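You operate a simulated robot arm through the tools that you are given. There is no shell and no other tool. Be economical: measure what you need, move in short steps, check, and stop when the job is done.

You are at the controls of a simulated robot arm. One attempt, no reset.

Task
Stack the 25 mm white bag from the middle shelf of the left shelving bay on top of the 40 mm white bag. Take the white cable box from the top of the grey cabinet and leave it on the tray there. Stack the pot that says "Grease" from the top of the grey cabinet on top of the pot marked "Blue paint". Pull the right shelving drawer open. Any order will do.
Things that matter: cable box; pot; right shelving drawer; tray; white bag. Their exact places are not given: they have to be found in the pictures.

The check looks at the end state, three seconds after you hand in, the way a careful person would. Anything else that was tipped, shoved, dropped, spilled or broken makes it a failure.

Robot
A 6-joint arm with a fingered hand on a trunk, on a base that drives. Base frame: it is fixed to the floor where the robot stands at the start and does not move with it; the origin is under the middle of the robot, x ahead of it, y to its left, z up. Readings come in cm, degrees, newtons and seconds.
With the tool pointing down near the work surface it reaches from about 26 to 50 cm from the robot's upright axis, wherever it stands. Its first joint turns from -166.0 to 166.0 degrees. Places, roughly: cable box [50, -200, 100]; pot [50, -250, 100]; right shelving drawer [50, -30, 80]; tray (11x12x4 cm) [50, -240, 100]; white bag [50, 0, 100]. Payload 2.3 kg.
Tool frame: the origin (TCP) lies between the finger pads and is the grasp point; the fingertips stand 2.2 cm ahead of it; z points along the fingers, y is the line along which they close. The gripper opens to 11.2 cm. The gripper's body begins 6 cm behind the TCP. The gripper is a hand of 3 fingers: y runs from the thumb to the fingers, the wrist lies at [0, 0, -21.8] in the tool frame, and closing takes about 1.5 s.
Orientation is that of the tool frame in the base frame, as [roll, pitch, yaw] about the fixed x, y, z axes, in that order (R = Rz(yaw) Ry(pitch) Rx(roll)). With the fingers straight down and closing along the base's y, the tool's x points along the base's -x, its y along +y and its z along -z.

Tools
- The arm moves only by the tool send_rows. Its argument "motion" is a list of rows, each an object (a shift or turn left out is 0, a gripper value left out holds the last) with "offset": the shift along the tool's x, y, z in units of 50 mm (1.0 is 50 mm), a list of three; "dr": the turn, a rotation vector about the tool's x, y, z in units of 8 degrees (1.0 is 8 degrees), a list of three. In form: [{"offset": [tx, ty, tz], "dr": [wx, wy, wz]}, ...]. A call has 1 to 8 rows; each row shifts and turns the commanded pose from where the row before left it, along the tool's axes as they then stand. "jaw" is the closure, from 0 (fully open) to 1 (shut), set as the call begins (left out, the last holds). A call with a number of a shift or a turn outside -1 to 1 is refused whole. Rows are played at 5 a second. More than 5 cm and 8.6 degrees between two rows, or a gripper value outside its range, and nothing of the call is played. Where a pose cannot be reached the arm comes as near as it can. A force on the tool above 40 N (or 10 N above the force at the start of the call, whichever is more), or a blocked arm, ends the call early, and 0.2 s more pass. The fingers move at their own pace (about 7.2 cm/s each) and stop on an object; they squeeze with about 29 N. The grip force told is the motor's: it shows also when the fingers shut on nothing. Time passes only in rows, and 0.2 s behind the last, so rows that do not move let the fingers close. It gives the time, the measured TCP pose, the force on the tool (base axes), the opening and the grip force at its end, in the units of the frame above (readings bear some noise), with the torque about the TCP (base axes, N m) and any sound that the robot's microphone picked up.
- Cameras (640 x 400 px; columns grow to the right, rows downward): "scene" is now at [-0.31, 9.8, 159.65]; the picture's right is [-0.52, -0.85, 0.00], its down [-0.70, 0.43, -0.57] and it looks along [0.48, -0.29, -0.82] (base axes); focal length 267 px, centre (320, 200). "wrist" rides on the gripper at [6.6, 0.3, -8] in the tool frame; the picture's right is [-0.05, 1.00, 0.00], its down [-0.77, -0.04, -0.64] and it looks along [-0.64, -0.03, 0.77] (tool axes); focal length 275 px, centre (320, 200).
- capture(camera): a new picture of that camera. The clock stands still meanwhile.
- slide_trunk(by): slides the trunk up (or, below 0, down) by that many cm; the arm and the scene camera ride with it, the base frame stays. It gives what a move gives, with no picture.
- steer(legs): drives the robot by 1 to 6 legs, each [ahead, left, turn to the left] in cm, cm and degrees, along the robot's own axes; the way and the turn of a leg run together, so that a leg with both is an arc; at most 150 cm and 180 degrees a leg. The arm and the cameras ride along, it lands a little off, and it stops where it bumps. It gives what a move gives.
- finger_targets(finger1, finger2, thumb_bend): sets how far each is bent, from 0 (flat) to 1 (curled in); at 0.3 the hand is open as for a grip, at 0.7 the pads meet at the TCP. One left out holds its place. A second passes; each finger stops where it meets its share of the squeeze, and holds until it gets a number again. A gripper value or a shape takes the hand back. It gives what a move gives, with no picture; readings hold the bend of each and the force on the fingers (four entries, about 0 where the hand has none), thumb and palm.
- set_grasp(shape): the hand has 3 fingers and takes this shape, open, in about a second: jaw (thumb against the fingers, like two jaws); tri (thumb and two fingers); tip (a fingertip pinch); poke (one finger out to press); point (the index stretched); flat (the hand flat); cup (the hand cupped); fist (a fist). The gripper value then closes the fingers along that shape, each until it touches; the sizes above hold for jaw. It gives what a move gives, with no picture.
- head_to(pan, tilt): turns the head with the scene camera to pan (to the left, within 155 degrees either way) and tilt (down, from -29 to 69), counted from straight ahead of the robot. It gives what a move gives.
- point_at(camera, pixels): for up to 12 pixels [column, row] of the newest picture of that camera ("zoom" is the newest enlarged one), the place [x, y, z] in the base frame of the surface seen there, good to about 0.2 cm, but the place of the scene camera against the robot may be out by one fixed shift of up to 1.2 cm in any direction. The clock stands still meanwhile.
- zoom(camera, box): a new picture of the part [left, top, right, bottom] of that camera's present view, enlarged. The clock stands still meanwhile.
- sign_off(): hands the job in; it is judged then, once.

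Keep the steps short. Do not move on a guess: measure, check each grasp and each placing, and mend mistakes. In all there are 110 turns and 90 pictures (those below and enlarged ones count). Leave the gripper open and the arm clear of the work at the hand-in unless told otherwise, and finish with a single line.

The tools are called as a command line: name --argument value ..., lists and objects as JSON in quotes. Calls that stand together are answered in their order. send_rows: Moves the arm, as the interface text tells. Its arguments: {"type":"object","properties":{"motion":{"type":"array","items":{"type":"object","properties":{"offset":{"type":"array","items":{"type":"number"}},"dr":{"type":"array","items":{"type":"number"}}}}},"jaw":{"type":"number"}},"required":["motion"]} The other tools are called the same way: slide_trunk (by) slides the trunk up or down; set_grasp (shape) gives the hand a shape; finger_targets (finger1, finger2, thumb_bend) moves the fingers one by one; steer (legs) drives the base; head_to (pan, tilt) turns the head that bears the scene camera; capture (camera) takes a picture; point_at (camera, pixels) gives the place of the surface under pixels of a picture; zoom (camera, box) takes an enlarged picture of a part of a camera's view; sign_off () hands the job in.

At the start:

```text
clock: 0.0
ee_pos: [27.62, 6.09, 117.08]
tcp_rot: [179.9, -0.1, 179.9]
ft_force: [-0.2, 0.3, -0.9]
ft_torque: [0.01, -0.03, -0.02]
finger_gap: 11.22
grasp_force: 0.1
shape: jaw
bend: [0.3, 0.3, 0.3]
finger forces: [0.0, 0.0, 0.1, 0.0, 0.1, 0.0]
trunk travel left (down, up): [-52.5, 6.5]
robot x, y, heading: [-0.06, 0.46, 0.1]
head pan, tilt: [-31.4, 55.6]
```

scene: 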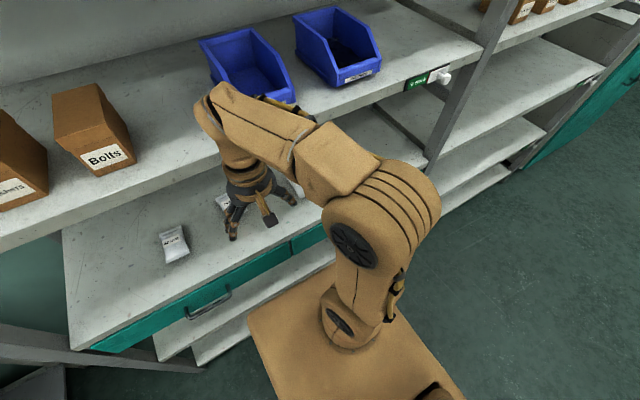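
wrist: 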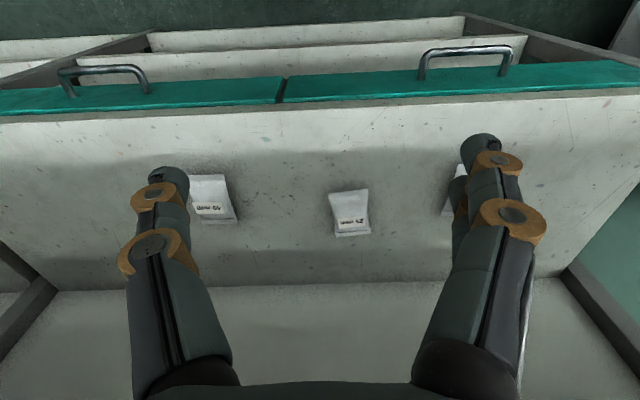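

I see three bags on the shelf below the hand. I'll enlarge the wrist view to read their labels.

zoom --camera "wrist" --box '[160, 140, 480, 340]'

point_at --camera "wrist" --pixels '[[210, 195], [350, 212], [452, 195], [100, 70], [465, 50], [280, 90], [330, 250], [330, 110], [332, 190], [366, 190], [335, 234], [370, 232]]'

```text
2.00 times, centred on (320, 240) of wrist
```

zoom: 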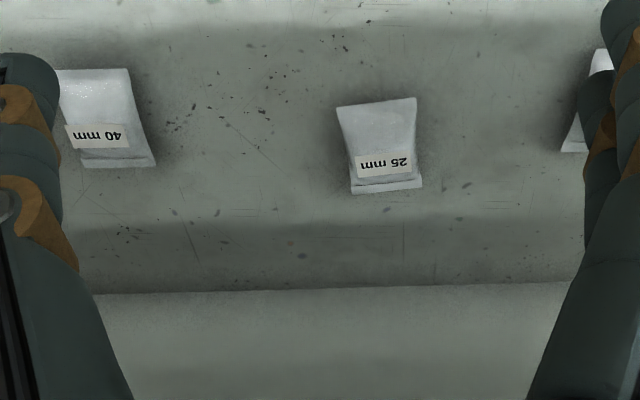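

```text
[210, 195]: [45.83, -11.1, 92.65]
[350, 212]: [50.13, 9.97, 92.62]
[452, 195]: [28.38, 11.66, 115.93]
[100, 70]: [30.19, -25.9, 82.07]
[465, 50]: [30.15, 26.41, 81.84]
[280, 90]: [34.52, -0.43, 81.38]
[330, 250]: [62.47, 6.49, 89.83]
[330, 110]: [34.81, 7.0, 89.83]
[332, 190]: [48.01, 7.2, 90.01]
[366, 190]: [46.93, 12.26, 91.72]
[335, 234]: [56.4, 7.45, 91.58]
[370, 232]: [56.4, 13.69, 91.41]
```

The 25 mm bag is near (51,10) and the 40 mm bag near (47,-11). Next I'll measure the upper shelf edge for clearance, using the scene view.

point_at --camera "scene" --pixels '[[50, 237], [150, 190], [420, 90], [80, 185], [90, 160], [175, 245], [75, 340], [350, 85], [245, 60], [440, 75], [250, 270], [205, 308]]'

head_to --pan 0 --tilt 40

capture --camera "scene"

```text
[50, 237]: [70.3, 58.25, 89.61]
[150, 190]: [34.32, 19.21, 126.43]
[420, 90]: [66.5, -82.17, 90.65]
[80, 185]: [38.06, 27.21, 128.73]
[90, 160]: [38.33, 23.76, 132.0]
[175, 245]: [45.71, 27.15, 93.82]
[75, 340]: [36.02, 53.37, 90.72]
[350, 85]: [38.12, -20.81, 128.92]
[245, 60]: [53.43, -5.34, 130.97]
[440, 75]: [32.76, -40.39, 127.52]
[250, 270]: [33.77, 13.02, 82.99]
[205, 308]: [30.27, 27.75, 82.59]
```

```text
clock: 1.0
ee_pos: [27.68, 6.17, 117.03]
tcp_rot: [179.9, 0.0, 179.9]
ft_force: [1.2, -1.2, 0.1]
ft_torque: [0.01, 0.0, -0.01]
finger_gap: 11.21
grasp_force: 0.1
shape: jaw
bend: [0.3, 0.3, 0.3]
finger forces: [0.1, 0.0, 0.0, 0.0, 0.0, 0.0]
trunk travel left (down, up): [-52.5, 6.5]
robot x, y, heading: [0.07, -0.13, -0.2]
head pan, tilt: [0.0, 40.0]
```

```text
86 pictures are left
```

scene: 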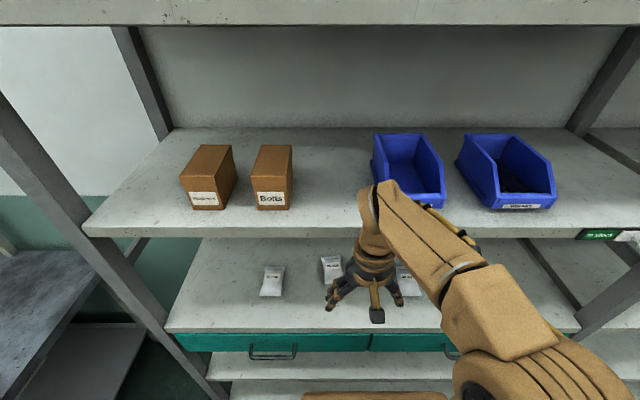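

The upper shelf's front edge is at x≈33, z≈125–128, so I'll need a tilted approach. Next I'll measure the arm, the base and the bag positions in this view.

point_at --camera "scene" --pixels '[[385, 190], [465, 265], [520, 300], [575, 360], [340, 396], [260, 236], [272, 280], [332, 270], [408, 283], [300, 340], [450, 352], [376, 250]]'

zoom --camera "wrist" --box '[380, 100, 640, 262]'

zoom --camera "scene" --box '[220, 220, 480, 382]'

```text
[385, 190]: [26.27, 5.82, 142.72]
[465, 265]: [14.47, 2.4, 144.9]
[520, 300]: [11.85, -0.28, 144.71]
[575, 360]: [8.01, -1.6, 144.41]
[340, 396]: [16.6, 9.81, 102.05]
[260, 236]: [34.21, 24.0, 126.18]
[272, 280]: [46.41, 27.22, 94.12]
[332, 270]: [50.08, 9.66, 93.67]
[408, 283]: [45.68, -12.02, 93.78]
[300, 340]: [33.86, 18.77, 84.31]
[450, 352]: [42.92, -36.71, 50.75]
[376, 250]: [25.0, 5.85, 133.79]
```

```text
2.46 times, centred on (510, 181) of wrist
```

zoom: 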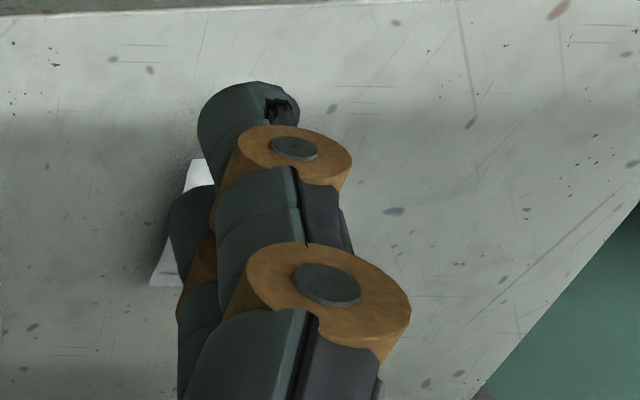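

```text
2.46 times, centred on (350, 301) of scene
```

zoom: 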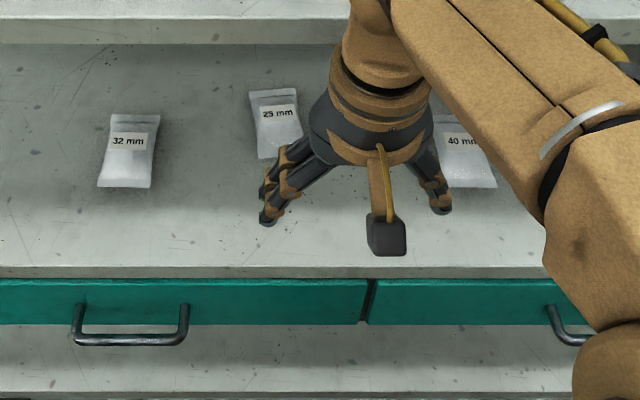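

The arm stands close to the upper shelf edge. I'll back off 10 cm first, then lower the trunk by 22 cm.

steer --legs '[[-10, 0, 0]]'

slide_trunk --by -22

capture --camera "scene"

```text
clock: 2.1
ee_pos: [17.55, 6.14, 117.06]
tcp_rot: [180.0, 0.0, 179.8]
ft_force: [0.0, 0.1, 0.5]
ft_torque: [0.03, 0.0, -0.02]
finger_gap: 11.18
grasp_force: 0.1
shape: jaw
bend: [0.3, 0.3, 0.3]
finger forces: [0.1, 0.0, 0.0, 0.0, 0.0, 0.1]
trunk travel left (down, up): [-52.5, 6.5]
robot x, y, heading: [-9.73, 0.0, 0.1]
head pan, tilt: [0.0, 40.0]
```

```text
clock: 4.5
ee_pos: [17.62, 6.17, 94.88]
tcp_rot: [179.9, 0.1, 180.0]
ft_force: [0.6, 0.2, 0.7]
ft_torque: [0.0, 0.0, 0.02]
finger_gap: 11.2
grasp_force: 0.0
shape: jaw
bend: [0.3, 0.3, 0.3]
finger forces: [0.1, 0.0, 0.0, 0.0, 0.0, 0.0]
trunk travel left (down, up): [-30.5, 28.5]
robot x, y, heading: [-10.29, 0.13, -0.2]
head pan, tilt: [0.0, 40.0]
```

```text
83 pictures are left
```

scene: 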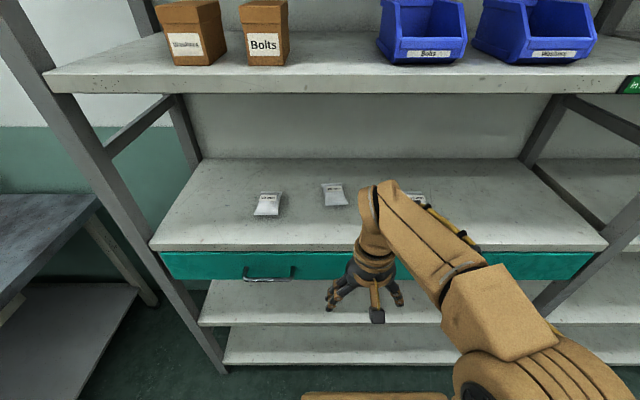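

Now I'll tilt the tool 32° forward, moving ahead and slightly up while still in front of the shelf.

send_rows --motion '[{"offset": [-0.6, 0, -0.12], "dr": [0, -1, 0]}, {"offset": [-0.61, 0, -0.035], "dr": [0, -1, 0]}, {"offset": [-0.61, 0, 0.05], "dr": [0, -1, 0]}, {"offset": [-0.6, 0, 0.135], "dr": [0, -1, 0]}]' --jaw 0

capture --camera "wrist"

capture --camera "scene"

```text
clock: 5.5
ee_pos: [29.68, 6.17, 97.4]
tcp_rot: [179.9, 32.2, 179.9]
ft_force: [0.1, 0.9, 0.2]
ft_torque: [-0.02, 0.0, 0.0]
finger_gap: 11.21
grasp_force: 0.0
shape: jaw
bend: [0.3, 0.3, 0.3]
finger forces: [0.0, 0.0, 0.1, 0.1, 0.0, 0.1]
trunk travel left (down, up): [-30.5, 28.5]
robot x, y, heading: [-9.95, 0.16, 0.0]
head pan, tilt: [0.0, 40.0]
```

```text
82 pictures are left
```

wrist: 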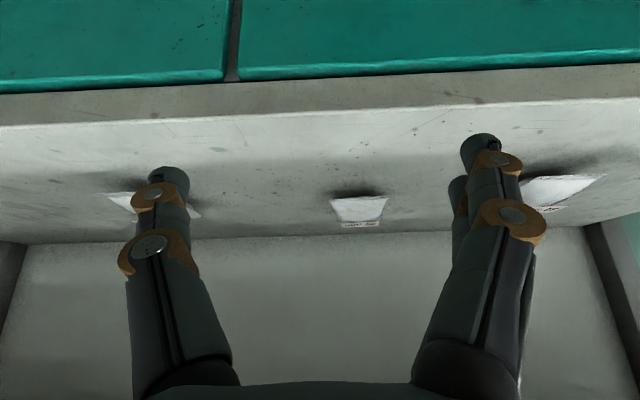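

```text
81 pictures are left
```

scene: 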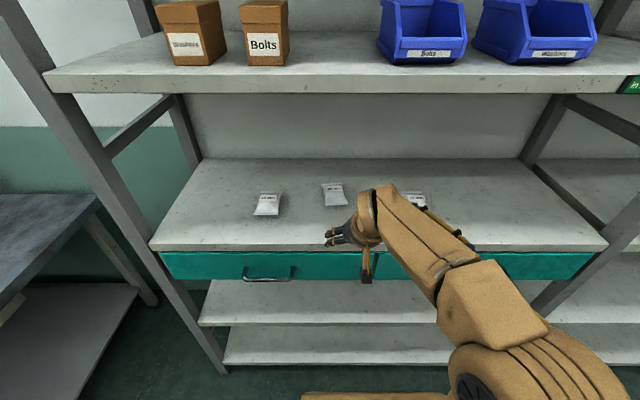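

The tilt is fine. I'll measure the 25 mm bag from this view, then drive forward 5 cm.

point_at --camera "wrist" --pixels '[[333, 201], [384, 199], [338, 217], [384, 217], [358, 210], [358, 224], [344, 225], [380, 225], [110, 196], [125, 203], [198, 215]]'

zoom --camera "wrist" --box '[280, 170, 440, 270]'

steer --legs '[[5, 0, 0]]'

```text
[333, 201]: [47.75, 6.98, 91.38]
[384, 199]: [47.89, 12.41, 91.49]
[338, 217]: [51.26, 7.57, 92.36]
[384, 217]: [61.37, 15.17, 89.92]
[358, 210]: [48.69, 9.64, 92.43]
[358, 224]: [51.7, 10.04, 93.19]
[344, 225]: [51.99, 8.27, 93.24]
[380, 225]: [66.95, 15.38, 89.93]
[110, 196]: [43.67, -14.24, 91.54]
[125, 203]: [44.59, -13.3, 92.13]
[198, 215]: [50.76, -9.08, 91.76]
```

```text
4.00 times, centred on (360, 220) of wrist
```

zoom: 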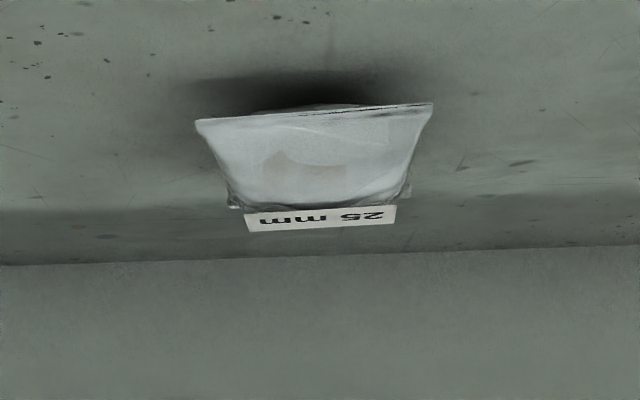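

```text
clock: 6.4
ee_pos: [34.77, 6.11, 97.31]
tcp_rot: [-180.0, 31.9, 179.8]
ft_force: [0.5, 0.4, -0.5]
ft_torque: [0.03, -0.02, -0.01]
finger_gap: 11.19
grasp_force: 0.1
shape: jaw
bend: [0.3, 0.3, 0.3]
finger forces: [0.0, 0.0, 0.0, 0.0, 0.0, 0.0]
trunk travel left (down, up): [-30.5, 28.5]
robot x, y, heading: [-5.04, 0.11, -0.1]
head pan, tilt: [0.0, 40.0]
```

Bag centre is ≈(51.7,10.2), with its top at 93.2 and a yaw of about 6°. I'll move above it.

send_rows --motion '[{"offset": [-0.566, 0.164, 0.354]}, {"offset": [-0.566, 0.164, 0.354]}, {"offset": [-0.566, 0.164, 0.354]}, {"offset": [-0.566, 0.164, 0.354]}, {"offset": [-0.566, 0.164, 0.354], "dr": [-0.4, 0, -0.636]}]'

capture --camera "wrist"

capture --camera "scene"

```text
clock: 7.6
ee_pos: [50.72, 10.31, 97.0]
tcp_rot: [179.9, 31.9, -174.1]
ft_force: [0.7, -0.3, 0.3]
ft_torque: [0.0, 0.02, -0.02]
finger_gap: 11.17
grasp_force: 0.0
shape: jaw
bend: [0.3, 0.3, 0.3]
finger forces: [0.1, 0.0, 0.2, 0.0, 0.1, 0.1]
out of reach, approached as far as the arm can: row 5
trunk travel left (down, up): [-30.5, 28.5]
robot x, y, heading: [-5.07, 0.29, 0.0]
head pan, tilt: [0.0, 40.0]
```

```text
79 pictures are left
```

wrist: 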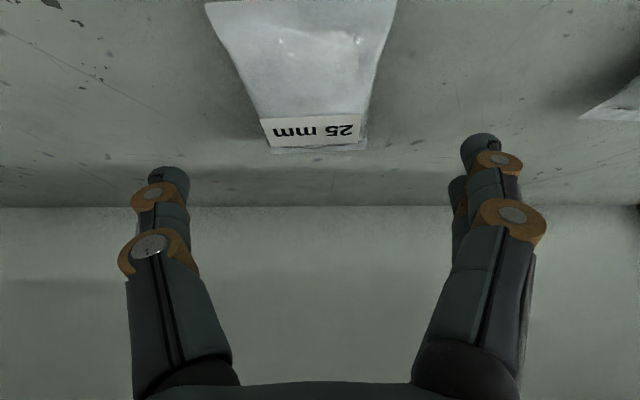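

```text
78 pictures are left
```

scene: 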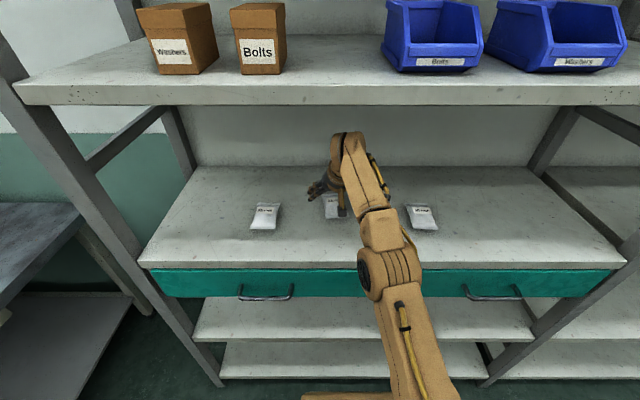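

The arm is nearly straight here. I'll pull it back 4 cm and drive forward 5 cm instead.

send_rows --motion '[{"offset": [0.68, 0, -0.42]}, {"offset": [0, 0, 0]}]'

steer --legs '[[5, 0, 0]]'

capture --camera "wrist"

point_at --camera "wrist" --pixels '[[310, 60], [240, 60], [372, 60], [315, 130], [270, 135], [362, 130]]'

```text
clock: 8.2
ee_pos: [46.73, 9.72, 96.99]
tcp_rot: [179.9, 32.1, -174.1]
ft_force: [-0.3, 0.2, -0.6]
ft_torque: [-0.02, -0.03, 0.01]
finger_gap: 11.19
grasp_force: 0.0
shape: jaw
bend: [0.3, 0.3, 0.3]
finger forces: [0.0, 0.0, 0.0, 0.0, 0.0, 0.0]
trunk travel left (down, up): [-30.5, 28.5]
robot x, y, heading: [-4.84, 0.13, -0.2]
head pan, tilt: [0.0, 40.0]
```

```text
clock: 9.1
ee_pos: [51.79, 9.89, 97.0]
tcp_rot: [179.9, 32.0, -174.1]
ft_force: [-0.7, 0.0, -1.0]
ft_torque: [0.0, -0.01, 0.02]
finger_gap: 11.19
grasp_force: 0.1
shape: jaw
bend: [0.3, 0.3, 0.3]
finger forces: [0.1, 0.1, 0.1, 0.0, 0.1, 0.0]
trunk travel left (down, up): [-30.5, 28.5]
robot x, y, heading: [-0.02, 0.07, -0.0]
head pan, tilt: [0.0, 40.0]
```

```text
77 pictures are left
```

wrist: 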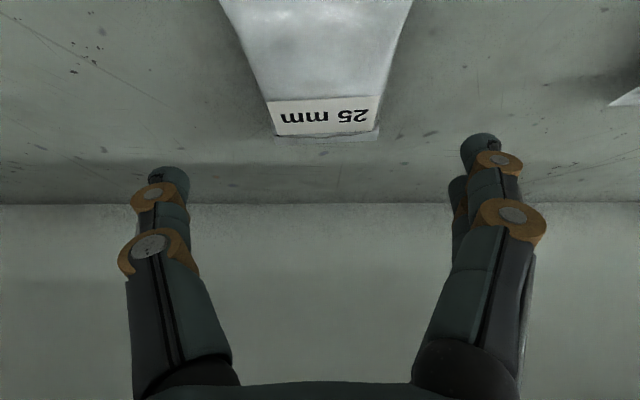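

```text
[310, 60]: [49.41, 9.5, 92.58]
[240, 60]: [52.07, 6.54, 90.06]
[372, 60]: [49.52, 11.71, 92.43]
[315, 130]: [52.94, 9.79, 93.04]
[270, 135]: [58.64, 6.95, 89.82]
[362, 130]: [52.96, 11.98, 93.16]
```

The bag is centred between the fingers. I'll descend 3.9 cm, then look.

send_rows --motion '[{"offset": [0.138, 0, 0.22]}, {"offset": [0.138, 0, 0.22]}, {"offset": [0.138, 0, 0.22]}]'

capture --camera "wrist"

```text
clock: 9.9
ee_pos: [51.9, 9.9, 93.11]
tcp_rot: [179.9, 32.0, -174.2]
ft_force: [-0.3, -0.1, 0.0]
ft_torque: [-0.03, 0.02, 0.02]
finger_gap: 11.18
grasp_force: 0.0
shape: jaw
bend: [0.3, 0.3, 0.3]
finger forces: [0.0, 0.0, 0.1, 0.0, 0.1, 0.0]
trunk travel left (down, up): [-30.5, 28.5]
robot x, y, heading: [-0.15, 0.0, -0.1]
head pan, tilt: [0.0, 40.0]
```

```text
76 pictures are left
```

wrist: 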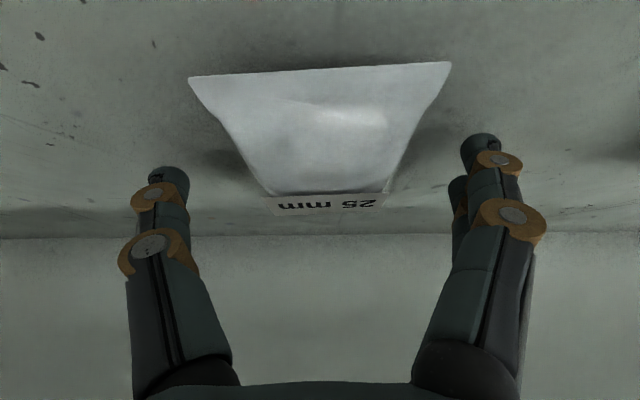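

There is no contact yet. I'll go down 0.6 cm and close.

send_rows --motion '[{"offset": [0.064, 0, 0.102]}, {"offset": [0, 0, 0]}]'

send_rows --motion '[{}, {}, {}, {}, {}, {}, {}, {}]' --jaw 1

capture --camera "wrist"

```text
clock: 10.5
ee_pos: [51.79, 9.69, 92.45]
tcp_rot: [179.9, 31.9, -174.1]
ft_force: [-0.2, 0.0, -0.3]
ft_torque: [-0.03, -0.01, 0.01]
finger_gap: 11.2
grasp_force: 0.1
shape: jaw
bend: [0.3, 0.3, 0.3]
finger forces: [0.1, 0.0, 0.0, 0.0, 0.1, 0.0]
trunk travel left (down, up): [-30.5, 28.5]
robot x, y, heading: [-0.16, -0.44, -0.1]
head pan, tilt: [0.0, 40.0]
```

```text
clock: 12.3
ee_pos: [51.63, 9.81, 92.66]
tcp_rot: [179.9, 32.2, -174.1]
ft_force: [7.7, 5.8, 24.3]
ft_torque: [1.23, -0.07, -0.32]
finger_gap: 5.35
grasp_force: 28.8
shape: jaw
bend: [0.7, 0.71, 0.71]
finger forces: [27.9, 22.2, 0.1, 0.1, 24.4, 0.0]
trunk travel left (down, up): [-30.5, 28.5]
robot x, y, heading: [0.29, 0.37, -0.1]
head pan, tilt: [0.0, 40.0]
```

```text
75 pictures are left
```

wrist: 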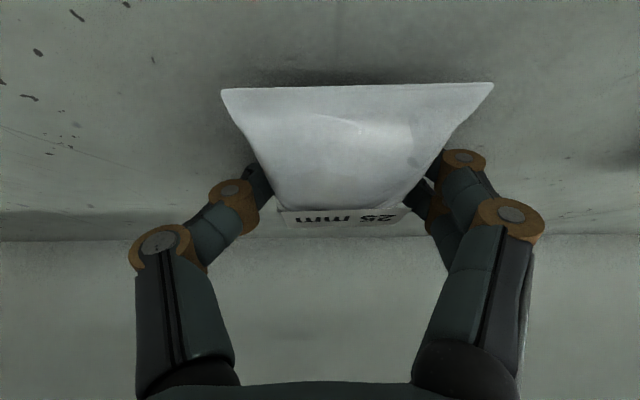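

The bag is held with a 5.35 cm gap. I'll lift 5.5 cm.

send_rows --motion '[{"offset": [-0.1, 0, -0.16]}, {"offset": [-0.2, 0, -0.32]}, {"offset": [-0.283, 0, -0.45]}]'

capture --camera "wrist"

capture --camera "scene"

```text
clock: 13.1
ee_pos: [51.74, 9.81, 97.95]
tcp_rot: [179.9, 31.9, -174.2]
ft_force: [-0.5, 0.4, -1.2]
ft_torque: [0.0, -0.02, 0.01]
finger_gap: 5.3
grasp_force: 28.7
shape: jaw
bend: [0.69, 0.71, 0.71]
finger forces: [8.0, 19.5, 0.0, 0.0, 28.1, 0.0]
trunk travel left (down, up): [-30.5, 28.5]
robot x, y, heading: [-0.12, 0.09, -0.1]
head pan, tilt: [0.0, 40.0]
```

```text
74 pictures are left
```

wrist: 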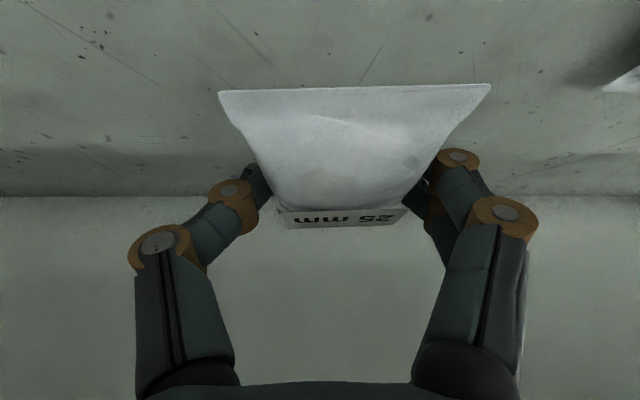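

```text
73 pictures are left
```

scene: 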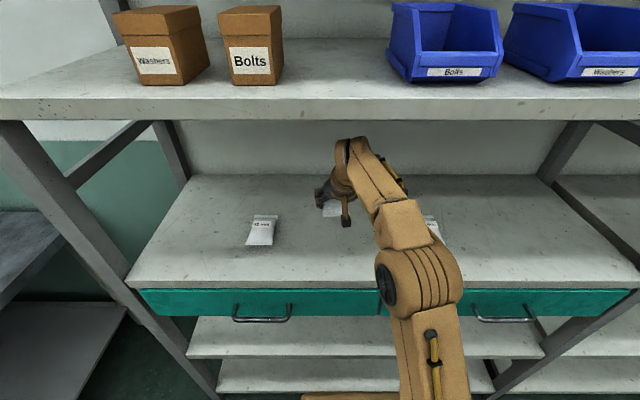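

The bag is up. I'll carry it over the 40 mm bag, whose centre is about (48.2,-11.9) with a yaw of −6°, then check.

send_rows --motion '[{"dr": [0.4, 0, 0.636]}, {"offset": [0.102, -0.727, -0.064]}, {"offset": [0.102, -0.727, -0.064]}, {"offset": [0.102, -0.727, -0.064]}, {"offset": [0.102, -0.727, -0.064]}, {"offset": [0.102, -0.727, -0.064]}, {"offset": [0.102, -0.727, -0.064]}, {"dr": [0.4, 0, 0.636]}]'

capture --camera "wrist"

capture --camera "scene"

```text
clock: 14.9
ee_pos: [48.0, -12.0, 97.88]
tcp_rot: [180.0, 32.0, 173.9]
ft_force: [0.0, -0.7, -0.9]
ft_torque: [0.04, -0.01, 0.02]
finger_gap: 5.29
grasp_force: 29.2
shape: jaw
bend: [0.69, 0.71, 0.71]
finger forces: [8.1, 19.2, 0.0, 0.0, 27.9, 0.0]
trunk travel left (down, up): [-30.5, 28.5]
robot x, y, heading: [-0.2, -0.14, -0.2]
head pan, tilt: [0.0, 40.0]
```

```text
72 pictures are left
```

wrist: 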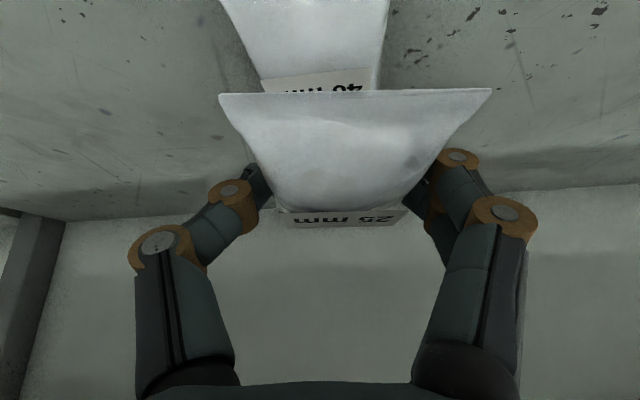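

```text
71 pictures are left
```

scene: 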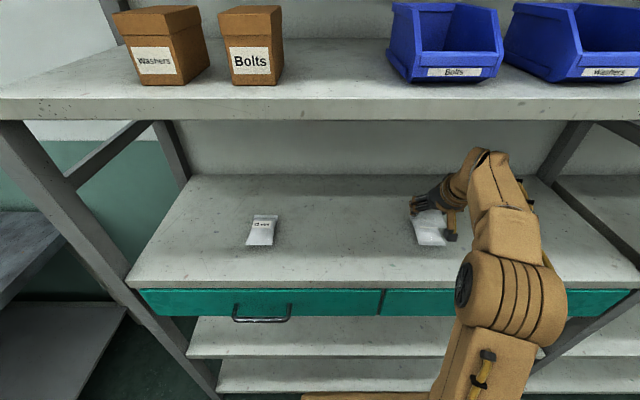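

I'll measure the held bag and the 40 mm bag beneath it.

point_at --camera "wrist" --pixels '[[224, 98], [486, 93], [275, 200], [415, 198], [355, 150], [265, 78], [370, 75], [315, 60], [315, 10], [385, 10], [230, 10], [285, 222]]'

zoom --camera "scene" --box '[380, 170, 500, 270]'

```text
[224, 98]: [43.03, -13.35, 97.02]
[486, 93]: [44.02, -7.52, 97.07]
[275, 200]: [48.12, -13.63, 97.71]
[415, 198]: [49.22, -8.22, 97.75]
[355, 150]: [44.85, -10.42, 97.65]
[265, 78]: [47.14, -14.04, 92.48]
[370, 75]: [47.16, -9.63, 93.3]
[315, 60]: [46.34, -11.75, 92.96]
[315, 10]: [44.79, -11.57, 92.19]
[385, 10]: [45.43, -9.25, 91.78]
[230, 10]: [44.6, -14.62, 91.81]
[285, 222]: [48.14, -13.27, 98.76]
```

```text
4.00 times, centred on (440, 220) of scene
```

zoom: 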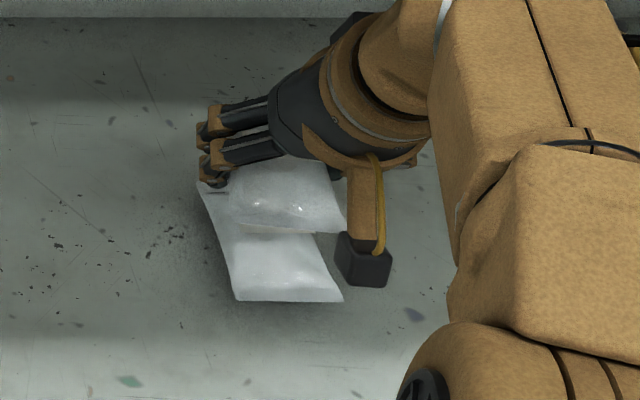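

The held bag is about 0.9 cm too far left, and its bottom is at ≈95.6 against a top of ≈93.3 below. I'll shift right and lower gently.

send_rows --motion '[{"offset": [0, -0.18, 0]}, {"offset": [0.08, 0, 0.127]}, {"offset": [0.08, 0, 0.127]}, {"offset": [0.04, 0, 0.064]}, {"offset": [0, 0, 0]}]'

capture --camera "wrist"

```text
clock: 16.1
ee_pos: [48.17, -12.92, 96.09]
tcp_rot: [179.9, 32.0, 173.9]
ft_force: [0.7, 0.2, -2.3]
ft_torque: [0.01, -0.01, -0.01]
finger_gap: 5.27
grasp_force: 28.8
shape: jaw
bend: [0.69, 0.71, 0.71]
finger forces: [8.0, 19.2, 0.0, 0.1, 28.0, 0.1]
trunk travel left (down, up): [-30.5, 28.5]
robot x, y, heading: [0.06, -0.37, 0.2]
head pan, tilt: [0.0, 40.0]
```

```text
69 pictures are left
```

wrist: 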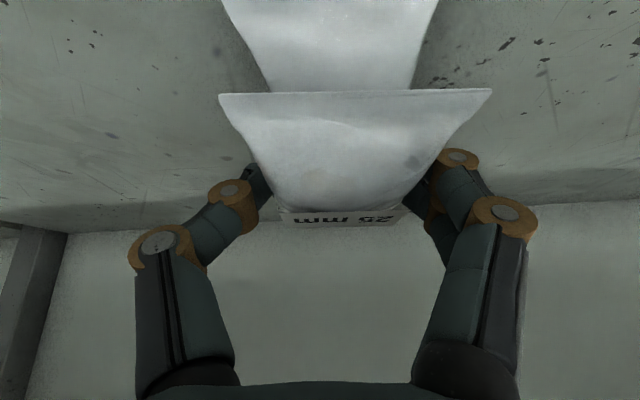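

I'll measure again before the final lowering.

point_at --camera "wrist" --pixels '[[224, 99], [486, 94], [355, 150], [270, 80], [410, 75], [332, 60], [335, 8], [430, 10], [232, 10], [275, 200], [415, 198]]'

```text
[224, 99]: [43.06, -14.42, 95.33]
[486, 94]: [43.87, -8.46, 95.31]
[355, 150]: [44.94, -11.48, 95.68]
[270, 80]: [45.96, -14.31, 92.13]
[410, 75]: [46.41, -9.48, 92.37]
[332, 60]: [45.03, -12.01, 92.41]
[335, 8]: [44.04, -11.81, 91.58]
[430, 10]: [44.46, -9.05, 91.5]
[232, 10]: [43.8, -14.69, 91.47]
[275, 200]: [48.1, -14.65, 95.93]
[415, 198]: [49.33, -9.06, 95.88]
```

Alignment is good, within 0.3 cm. I'll lower in small steps to contact.

send_rows --motion '[{"offset": [0.032, -0.02, 0.051]}, {"offset": [0.022, 0, 0.034]}, {"offset": [0, 0, 0]}]'

```text
clock: 16.9
ee_pos: [48.06, -13.06, 95.64]
tcp_rot: [180.0, 32.0, 173.9]
ft_force: [0.0, 0.5, -1.9]
ft_torque: [0.01, 0.0, 0.02]
finger_gap: 5.3
grasp_force: 29.3
shape: jaw
bend: [0.69, 0.71, 0.71]
finger forces: [8.0, 19.2, 0.0, 0.0, 27.9, 0.0]
trunk travel left (down, up): [-30.5, 28.5]
robot x, y, heading: [0.19, -0.21, -0.0]
head pan, tilt: [0.0, 40.0]
```

No contact yet; I'll lower 0.4 cm more.

send_rows --motion '[{"offset": [0.021, 0, 0.034]}, {"offset": [0.021, 0, 0.034]}, {"offset": [0, 0, 0]}]'

```text
clock: 17.7
ee_pos: [48.01, -13.11, 95.33]
tcp_rot: [179.9, 32.2, 173.8]
ft_force: [2.1, -1.3, 11.9]
ft_torque: [0.11, -0.17, -0.07]
finger_gap: 5.23
grasp_force: 28.9
shape: jaw
bend: [0.69, 0.71, 0.71]
finger forces: [6.9, 19.5, 0.1, 0.1, 28.4, 0.1]
trunk travel left (down, up): [-30.5, 28.5]
robot x, y, heading: [0.06, 0.35, 0.3]
head pan, tilt: [0.0, 40.0]
```

Contact at about 12 N. I'll open the hand.

send_rows --motion '[{"offset": [0, 0, 0]}, {}, {}, {}, {}, {}, {}]' --jaw 0.2

capture --camera "wrist"

```text
clock: 19.3
ee_pos: [48.04, -13.04, 95.16]
tcp_rot: [-180.0, 31.8, 173.9]
ft_force: [0.1, 0.1, 0.4]
ft_torque: [0.02, 0.03, 0.0]
finger_gap: 8.96
grasp_force: 0.0
shape: jaw
bend: [0.59, 0.59, 0.55]
finger forces: [0.0, 0.1, 0.1, 0.1, 0.0, 0.0]
trunk travel left (down, up): [-30.5, 28.5]
robot x, y, heading: [0.09, 0.11, 0.2]
head pan, tilt: [0.0, 40.0]
```

```text
68 pictures are left
```

wrist: 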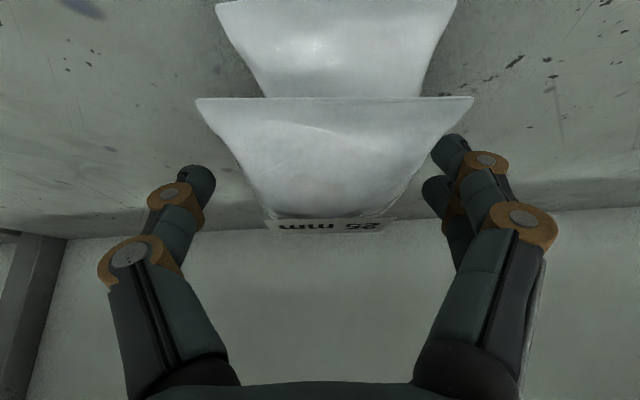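

Released and stable. I'll open fully and withdraw along the tool axis, then straight back.

send_rows --motion '[{}, {}, {"offset": [0, 0, -0.4]}, {"offset": [0, 0, -0.4]}, {"offset": [0.6, 0, -0.4]}, {"offset": [0.7, 0, -0.45]}, {"offset": [0.7, 0, -0.45]}]' --jaw 0

capture --camera "wrist"

capture --camera "scene"

```text
clock: 20.9
ee_pos: [34.05, -11.52, 98.85]
tcp_rot: [-180.0, 32.1, 174.0]
ft_force: [0.9, -0.5, 0.2]
ft_torque: [0.02, -0.03, 0.01]
finger_gap: 11.17
grasp_force: 0.0
shape: jaw
bend: [0.3, 0.3, 0.3]
finger forces: [0.0, 0.0, 0.0, 0.0, 0.0, 0.0]
trunk travel left (down, up): [-30.5, 28.5]
robot x, y, heading: [0.26, 0.22, 0.0]
head pan, tilt: [0.0, 40.0]
```

```text
67 pictures are left
```

wrist: 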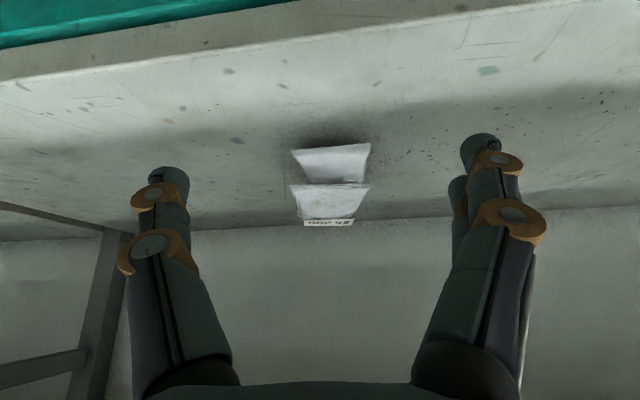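

```text
66 pictures are left
```

scene: 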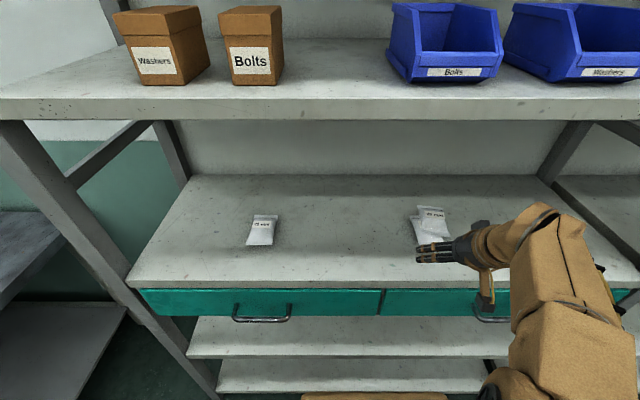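

point_at --camera "wrist" --pixels '[[296, 150], [368, 145], [294, 189], [366, 187], [330, 200], [330, 224], [330, 152]]'

zoom --camera "scene" --box '[380, 190, 480, 260]'

```text
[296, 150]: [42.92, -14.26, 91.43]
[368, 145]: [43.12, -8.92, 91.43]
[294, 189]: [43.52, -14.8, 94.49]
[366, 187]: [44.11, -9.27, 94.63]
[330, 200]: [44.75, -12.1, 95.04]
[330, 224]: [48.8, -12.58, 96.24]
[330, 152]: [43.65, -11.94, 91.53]
```

```text
5.71 times, centred on (430, 225) of scene
```

zoom: 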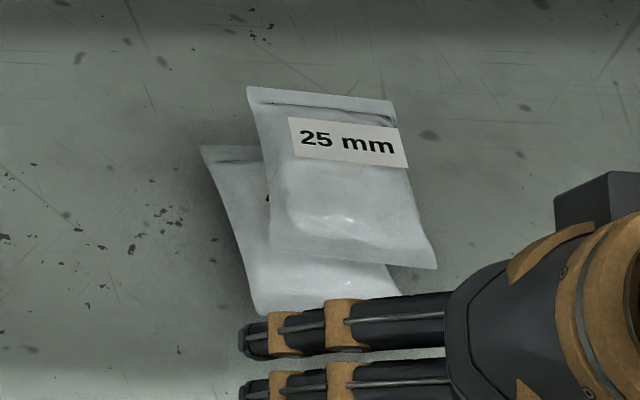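

The stack is good: 25 mm sits on 40 mm, offset under 1 cm. Next is the right drawer. I'll look behind and to the right before driving.

head_to --pan -75 --tilt 20

capture --camera "scene"

head_to --pan -150 --tilt 30

capture --camera "scene"

```text
clock: 22.4
ee_pos: [34.04, -11.55, 98.82]
tcp_rot: [-180.0, 31.9, 173.9]
ft_force: [-0.3, -0.5, 0.6]
ft_torque: [0.01, 0.01, 0.02]
finger_gap: 11.2
grasp_force: 0.1
shape: jaw
bend: [0.3, 0.3, 0.3]
finger forces: [0.1, 0.0, 0.0, 0.0, 0.1, 0.0]
trunk travel left (down, up): [-30.5, 28.5]
robot x, y, heading: [0.16, 0.09, -0.1]
head pan, tilt: [-75.0, 20.0]
```

```text
64 pictures are left
```

scene: 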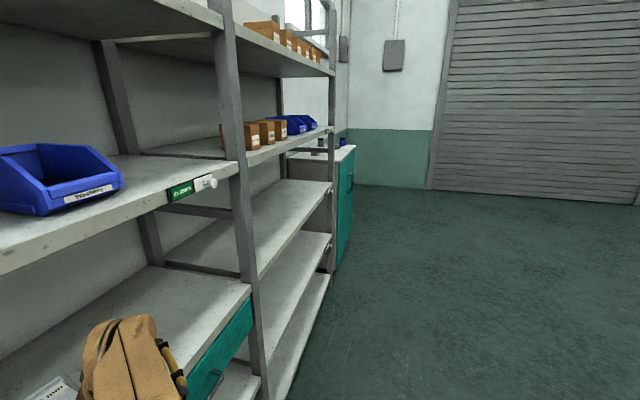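

```text
clock: 23.8
ee_pos: [34.13, -11.57, 98.83]
tcp_rot: [180.0, 32.1, 173.9]
ft_force: [0.5, -0.8, -0.1]
ft_torque: [-0.04, 0.01, 0.02]
finger_gap: 11.2
grasp_force: 0.0
shape: jaw
bend: [0.3, 0.3, 0.3]
finger forces: [0.1, 0.1, 0.0, 0.0, 0.0, 0.0]
trunk travel left (down, up): [-30.5, 28.5]
robot x, y, heading: [0.08, 0.19, -0.1]
head pan, tilt: [-150.0, 30.0]
```

```text
63 pictures are left
```

scene: 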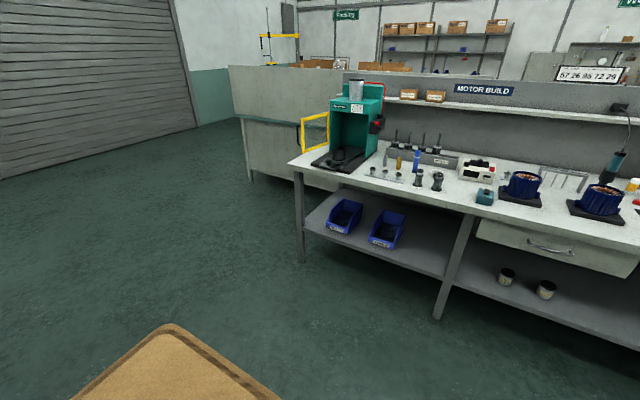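

Plenty of room behind. I'll drive back 25 cm and right 26 cm, and point the head at the right drawer.

steer --legs '[[-25, 0, 0], [0, -26, 0]]'

head_to --pan 0 --tilt 45

capture --camera "scene"

capture --camera "wrist"

```text
clock: 27.1
ee_pos: [9.11, -37.69, 98.74]
tcp_rot: [179.8, 32.1, 174.0]
ft_force: [-0.6, -0.2, -0.4]
ft_torque: [-0.03, -0.01, 0.01]
finger_gap: 11.2
grasp_force: 0.0
shape: jaw
bend: [0.3, 0.3, 0.3]
finger forces: [0.1, 0.0, 0.0, 0.0, 0.1, 0.1]
trunk travel left (down, up): [-30.5, 28.5]
robot x, y, heading: [-24.77, -26.28, 0.2]
head pan, tilt: [-150.0, 30.0]
```

```text
clock: 29.5
ee_pos: [9.03, -37.67, 98.73]
tcp_rot: [180.0, 32.0, 174.0]
ft_force: [-0.7, 0.2, -0.6]
ft_torque: [0.02, 0.0, 0.02]
finger_gap: 11.18
grasp_force: 0.0
shape: jaw
bend: [0.3, 0.3, 0.3]
finger forces: [0.1, 0.0, 0.0, 0.0, 0.0, 0.0]
trunk travel left (down, up): [-30.5, 28.5]
robot x, y, heading: [-25.27, -25.91, 0.0]
head pan, tilt: [0.0, 45.0]
```

```text
62 pictures are left
```

scene: 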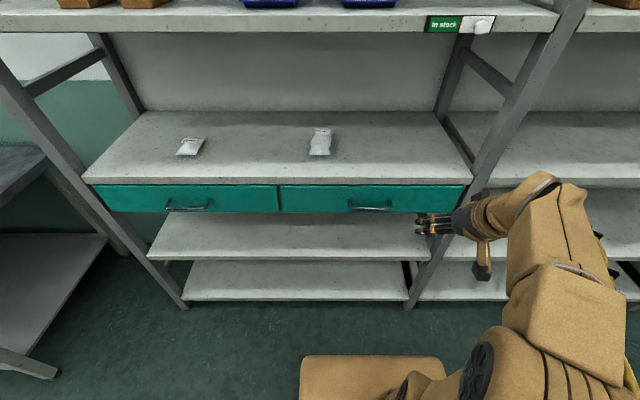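

```text
61 pictures are left
```

wrist: 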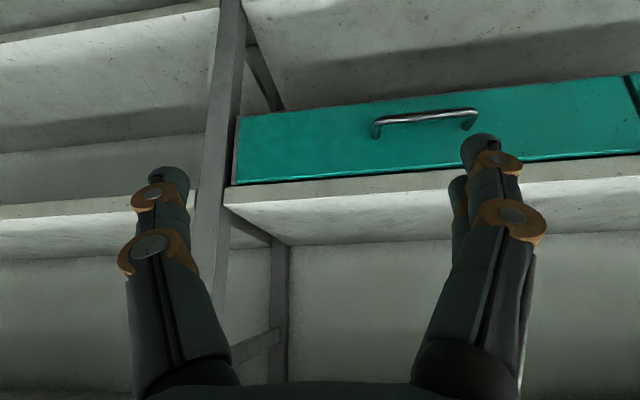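

point_at --camera "wrist" --pixels '[[388, 119], [425, 115], [462, 111], [376, 133], [471, 125], [425, 140], [425, 100], [425, 125], [425, 165]]'

slide_trunk --by -10

send_rows --motion '[{"offset": [0, 0.33, 0], "dr": [-0.4, 0, -0.636]}, {"offset": [0, 1, 0], "dr": [0, 0, 0]}, {"offset": [0, 1, 0], "dr": [0, 0, 1]}, {"dr": [0, 0, 1]}, {"dr": [0, 0, 1]}, {"dr": [0, 0, 1]}, {"dr": [0, 0, 1]}]'

```text
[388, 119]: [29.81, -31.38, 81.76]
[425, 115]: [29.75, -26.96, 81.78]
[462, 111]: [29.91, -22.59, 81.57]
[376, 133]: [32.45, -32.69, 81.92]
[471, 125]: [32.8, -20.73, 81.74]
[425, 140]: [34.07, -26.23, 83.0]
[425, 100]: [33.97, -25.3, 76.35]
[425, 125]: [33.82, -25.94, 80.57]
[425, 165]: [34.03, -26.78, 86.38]
```

```text
clock: 30.8
ee_pos: [8.98, -37.65, 88.73]
tcp_rot: [-180.0, 32.0, 173.9]
ft_force: [0.3, -1.0, -0.4]
ft_torque: [0.02, 0.02, 0.01]
finger_gap: 11.19
grasp_force: 0.1
shape: jaw
bend: [0.3, 0.3, 0.3]
finger forces: [0.0, 0.0, 0.0, 0.0, 0.1, 0.0]
trunk travel left (down, up): [-20.5, 38.5]
robot x, y, heading: [-24.85, -25.71, 0.0]
head pan, tilt: [0.0, 45.0]
```

```text
clock: 32.4
ee_pos: [9.27, -26.01, 88.73]
tcp_rot: [158.0, 24.0, 135.2]
ft_force: [-0.2, -0.9, -0.1]
ft_torque: [0.02, -0.02, 0.02]
finger_gap: 11.21
grasp_force: 0.0
shape: jaw
bend: [0.3, 0.3, 0.3]
finger forces: [0.0, 0.1, 0.0, 0.0, 0.0, 0.0]
trunk travel left (down, up): [-20.5, 38.5]
robot x, y, heading: [-25.24, -26.38, 0.3]
head pan, tilt: [0.0, 45.0]
```

Bar centre ≈(30.2,-26.8,81.7); face at x=34. I'll finish the 90° turn and partially close the hand.

send_rows --motion '[{"dr": [0, 0, 1]}, {"dr": [0, 0, 1]}, {"dr": [0, 0, 1]}, {"dr": [0, 0, 1]}, {"dr": [0, 0, 1]}, {"dr": [0, 0, 1]}, {"dr": [0, 0, 0.25]}, {}]' --jaw 0.6

capture --camera "wrist"

capture --camera "scene"

```text
clock: 34.2
ee_pos: [9.36, -25.99, 88.7]
tcp_rot: [148.0, -0.1, 90.0]
ft_force: [0.9, 0.5, 0.4]
ft_torque: [0.0, -0.01, 0.01]
finger_gap: 4.55
grasp_force: 0.0
shape: jaw
bend: [0.73, 0.73, 0.7]
finger forces: [0.0, 0.0, 0.0, 0.0, 0.0, 0.1]
trunk travel left (down, up): [-20.5, 38.5]
robot x, y, heading: [-25.16, -25.82, 0.0]
head pan, tilt: [0.0, 45.0]
```

```text
60 pictures are left
```

wrist: 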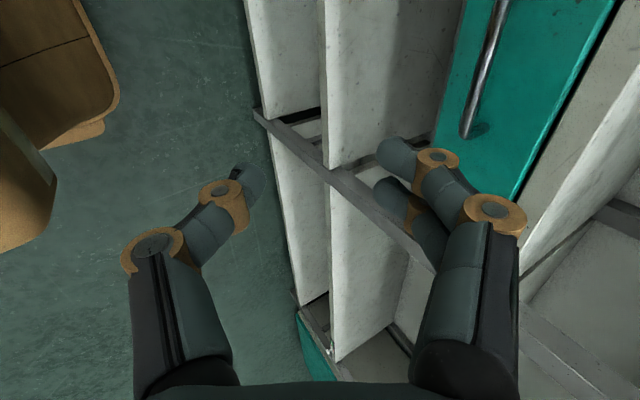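

```text
59 pictures are left
```

scene: 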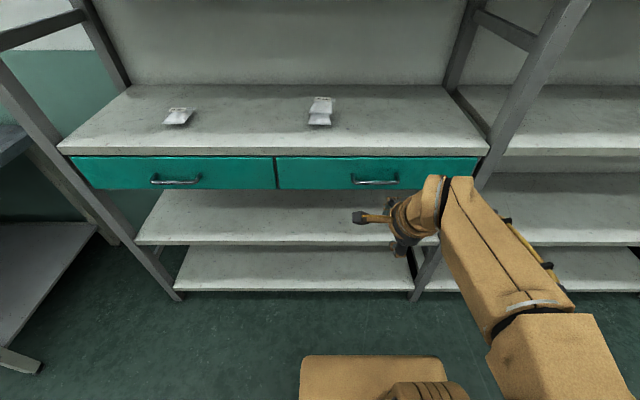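

The hand orientation is right. I'll narrow it to about 3 cm and move to a point just above and in front of the bar.

send_rows --motion '[{"offset": [-0.032, 0.54, 0.42]}, {"offset": [-0.032, 0.54, 0.42]}, {"offset": [-0.032, 0.54, 0.42]}, {"offset": [-0.032, 0.54, 0.42]}, {"offset": [-0.032, 0.54, 0.42]}, {}]' --jaw 0.74

capture --camera "wrist"

capture --camera "scene"

```text
clock: 35.6
ee_pos: [26.37, -26.64, 87.07]
tcp_rot: [148.1, 0.0, 90.1]
ft_force: [0.2, -0.4, -0.1]
ft_torque: [-0.01, -0.02, 0.02]
finger_gap: 2.93
grasp_force: 0.1
shape: jaw
bend: [0.73, 0.73, 0.7]
finger forces: [0.0, 0.0, 0.1, 0.0, 0.0, 0.2]
trunk travel left (down, up): [-20.5, 38.5]
robot x, y, heading: [-25.02, -25.99, 0.2]
head pan, tilt: [0.0, 45.0]
```

```text
58 pictures are left
```

wrist: 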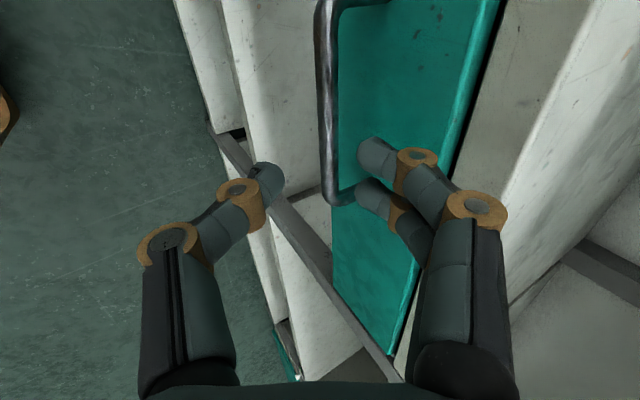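

```text
57 pictures are left
```

scene: 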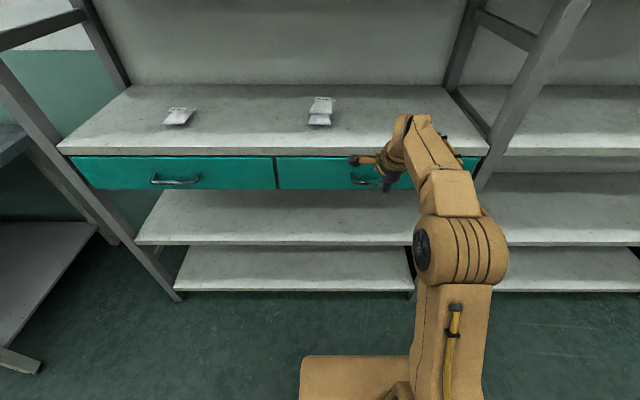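

The bar lies between thumb and fingers. I'll push in along the tool axis by 6 cm.

send_rows --motion '[{"offset": [0, 0, 0.3]}, {"offset": [0, 0, 0.3]}, {"offset": [0, 0, 0.3]}, {"offset": [0, 0, 0.28]}, {}]'

capture --camera "wrist"

```text
clock: 36.8
ee_pos: [29.49, -26.75, 82.1]
tcp_rot: [148.0, 0.0, 90.0]
ft_force: [0.0, 0.9, -0.8]
ft_torque: [-0.02, 0.02, -0.01]
finger_gap: 2.95
grasp_force: 0.1
shape: jaw
bend: [0.73, 0.73, 0.7]
finger forces: [0.1, 0.0, 0.0, 0.1, 0.0, 0.0]
trunk travel left (down, up): [-20.5, 38.5]
robot x, y, heading: [-24.85, -25.89, -0.0]
head pan, tilt: [0.0, 45.0]
```

```text
56 pictures are left
```

wrist: 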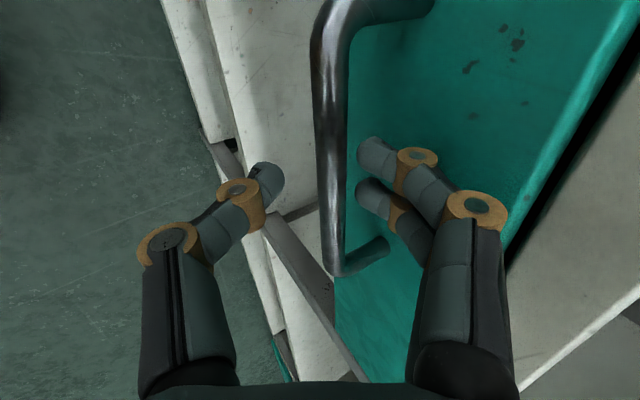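

The bar is straddled, so I'll close.

send_rows --motion '[{}, {}, {}, {}, {}, {}]' --jaw 1

capture --camera "wrist"

```text
clock: 38.2
ee_pos: [29.46, -26.83, 82.06]
tcp_rot: [148.1, 0.0, 90.0]
ft_force: [1.5, 1.4, -9.5]
ft_torque: [-0.03, 0.02, -0.04]
finger_gap: 0.45
grasp_force: 29.7
shape: jaw
bend: [0.72, 0.72, 0.69]
finger forces: [11.4, 11.3, 0.0, 0.0, 26.5, 0.0]
trunk travel left (down, up): [-20.5, 38.5]
robot x, y, heading: [-25.12, -26.1, 0.1]
head pan, tilt: [0.0, 45.0]
```

```text
55 pictures are left
```

wrist: 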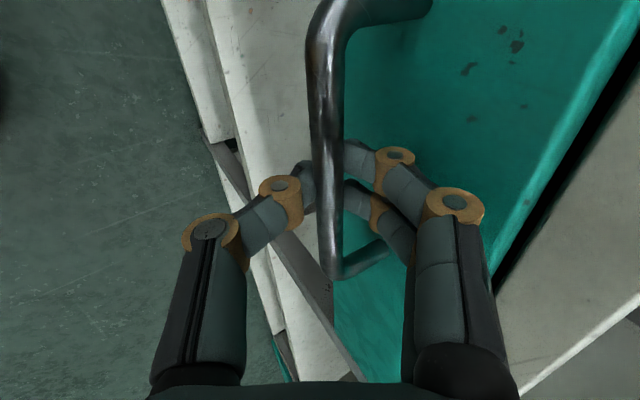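

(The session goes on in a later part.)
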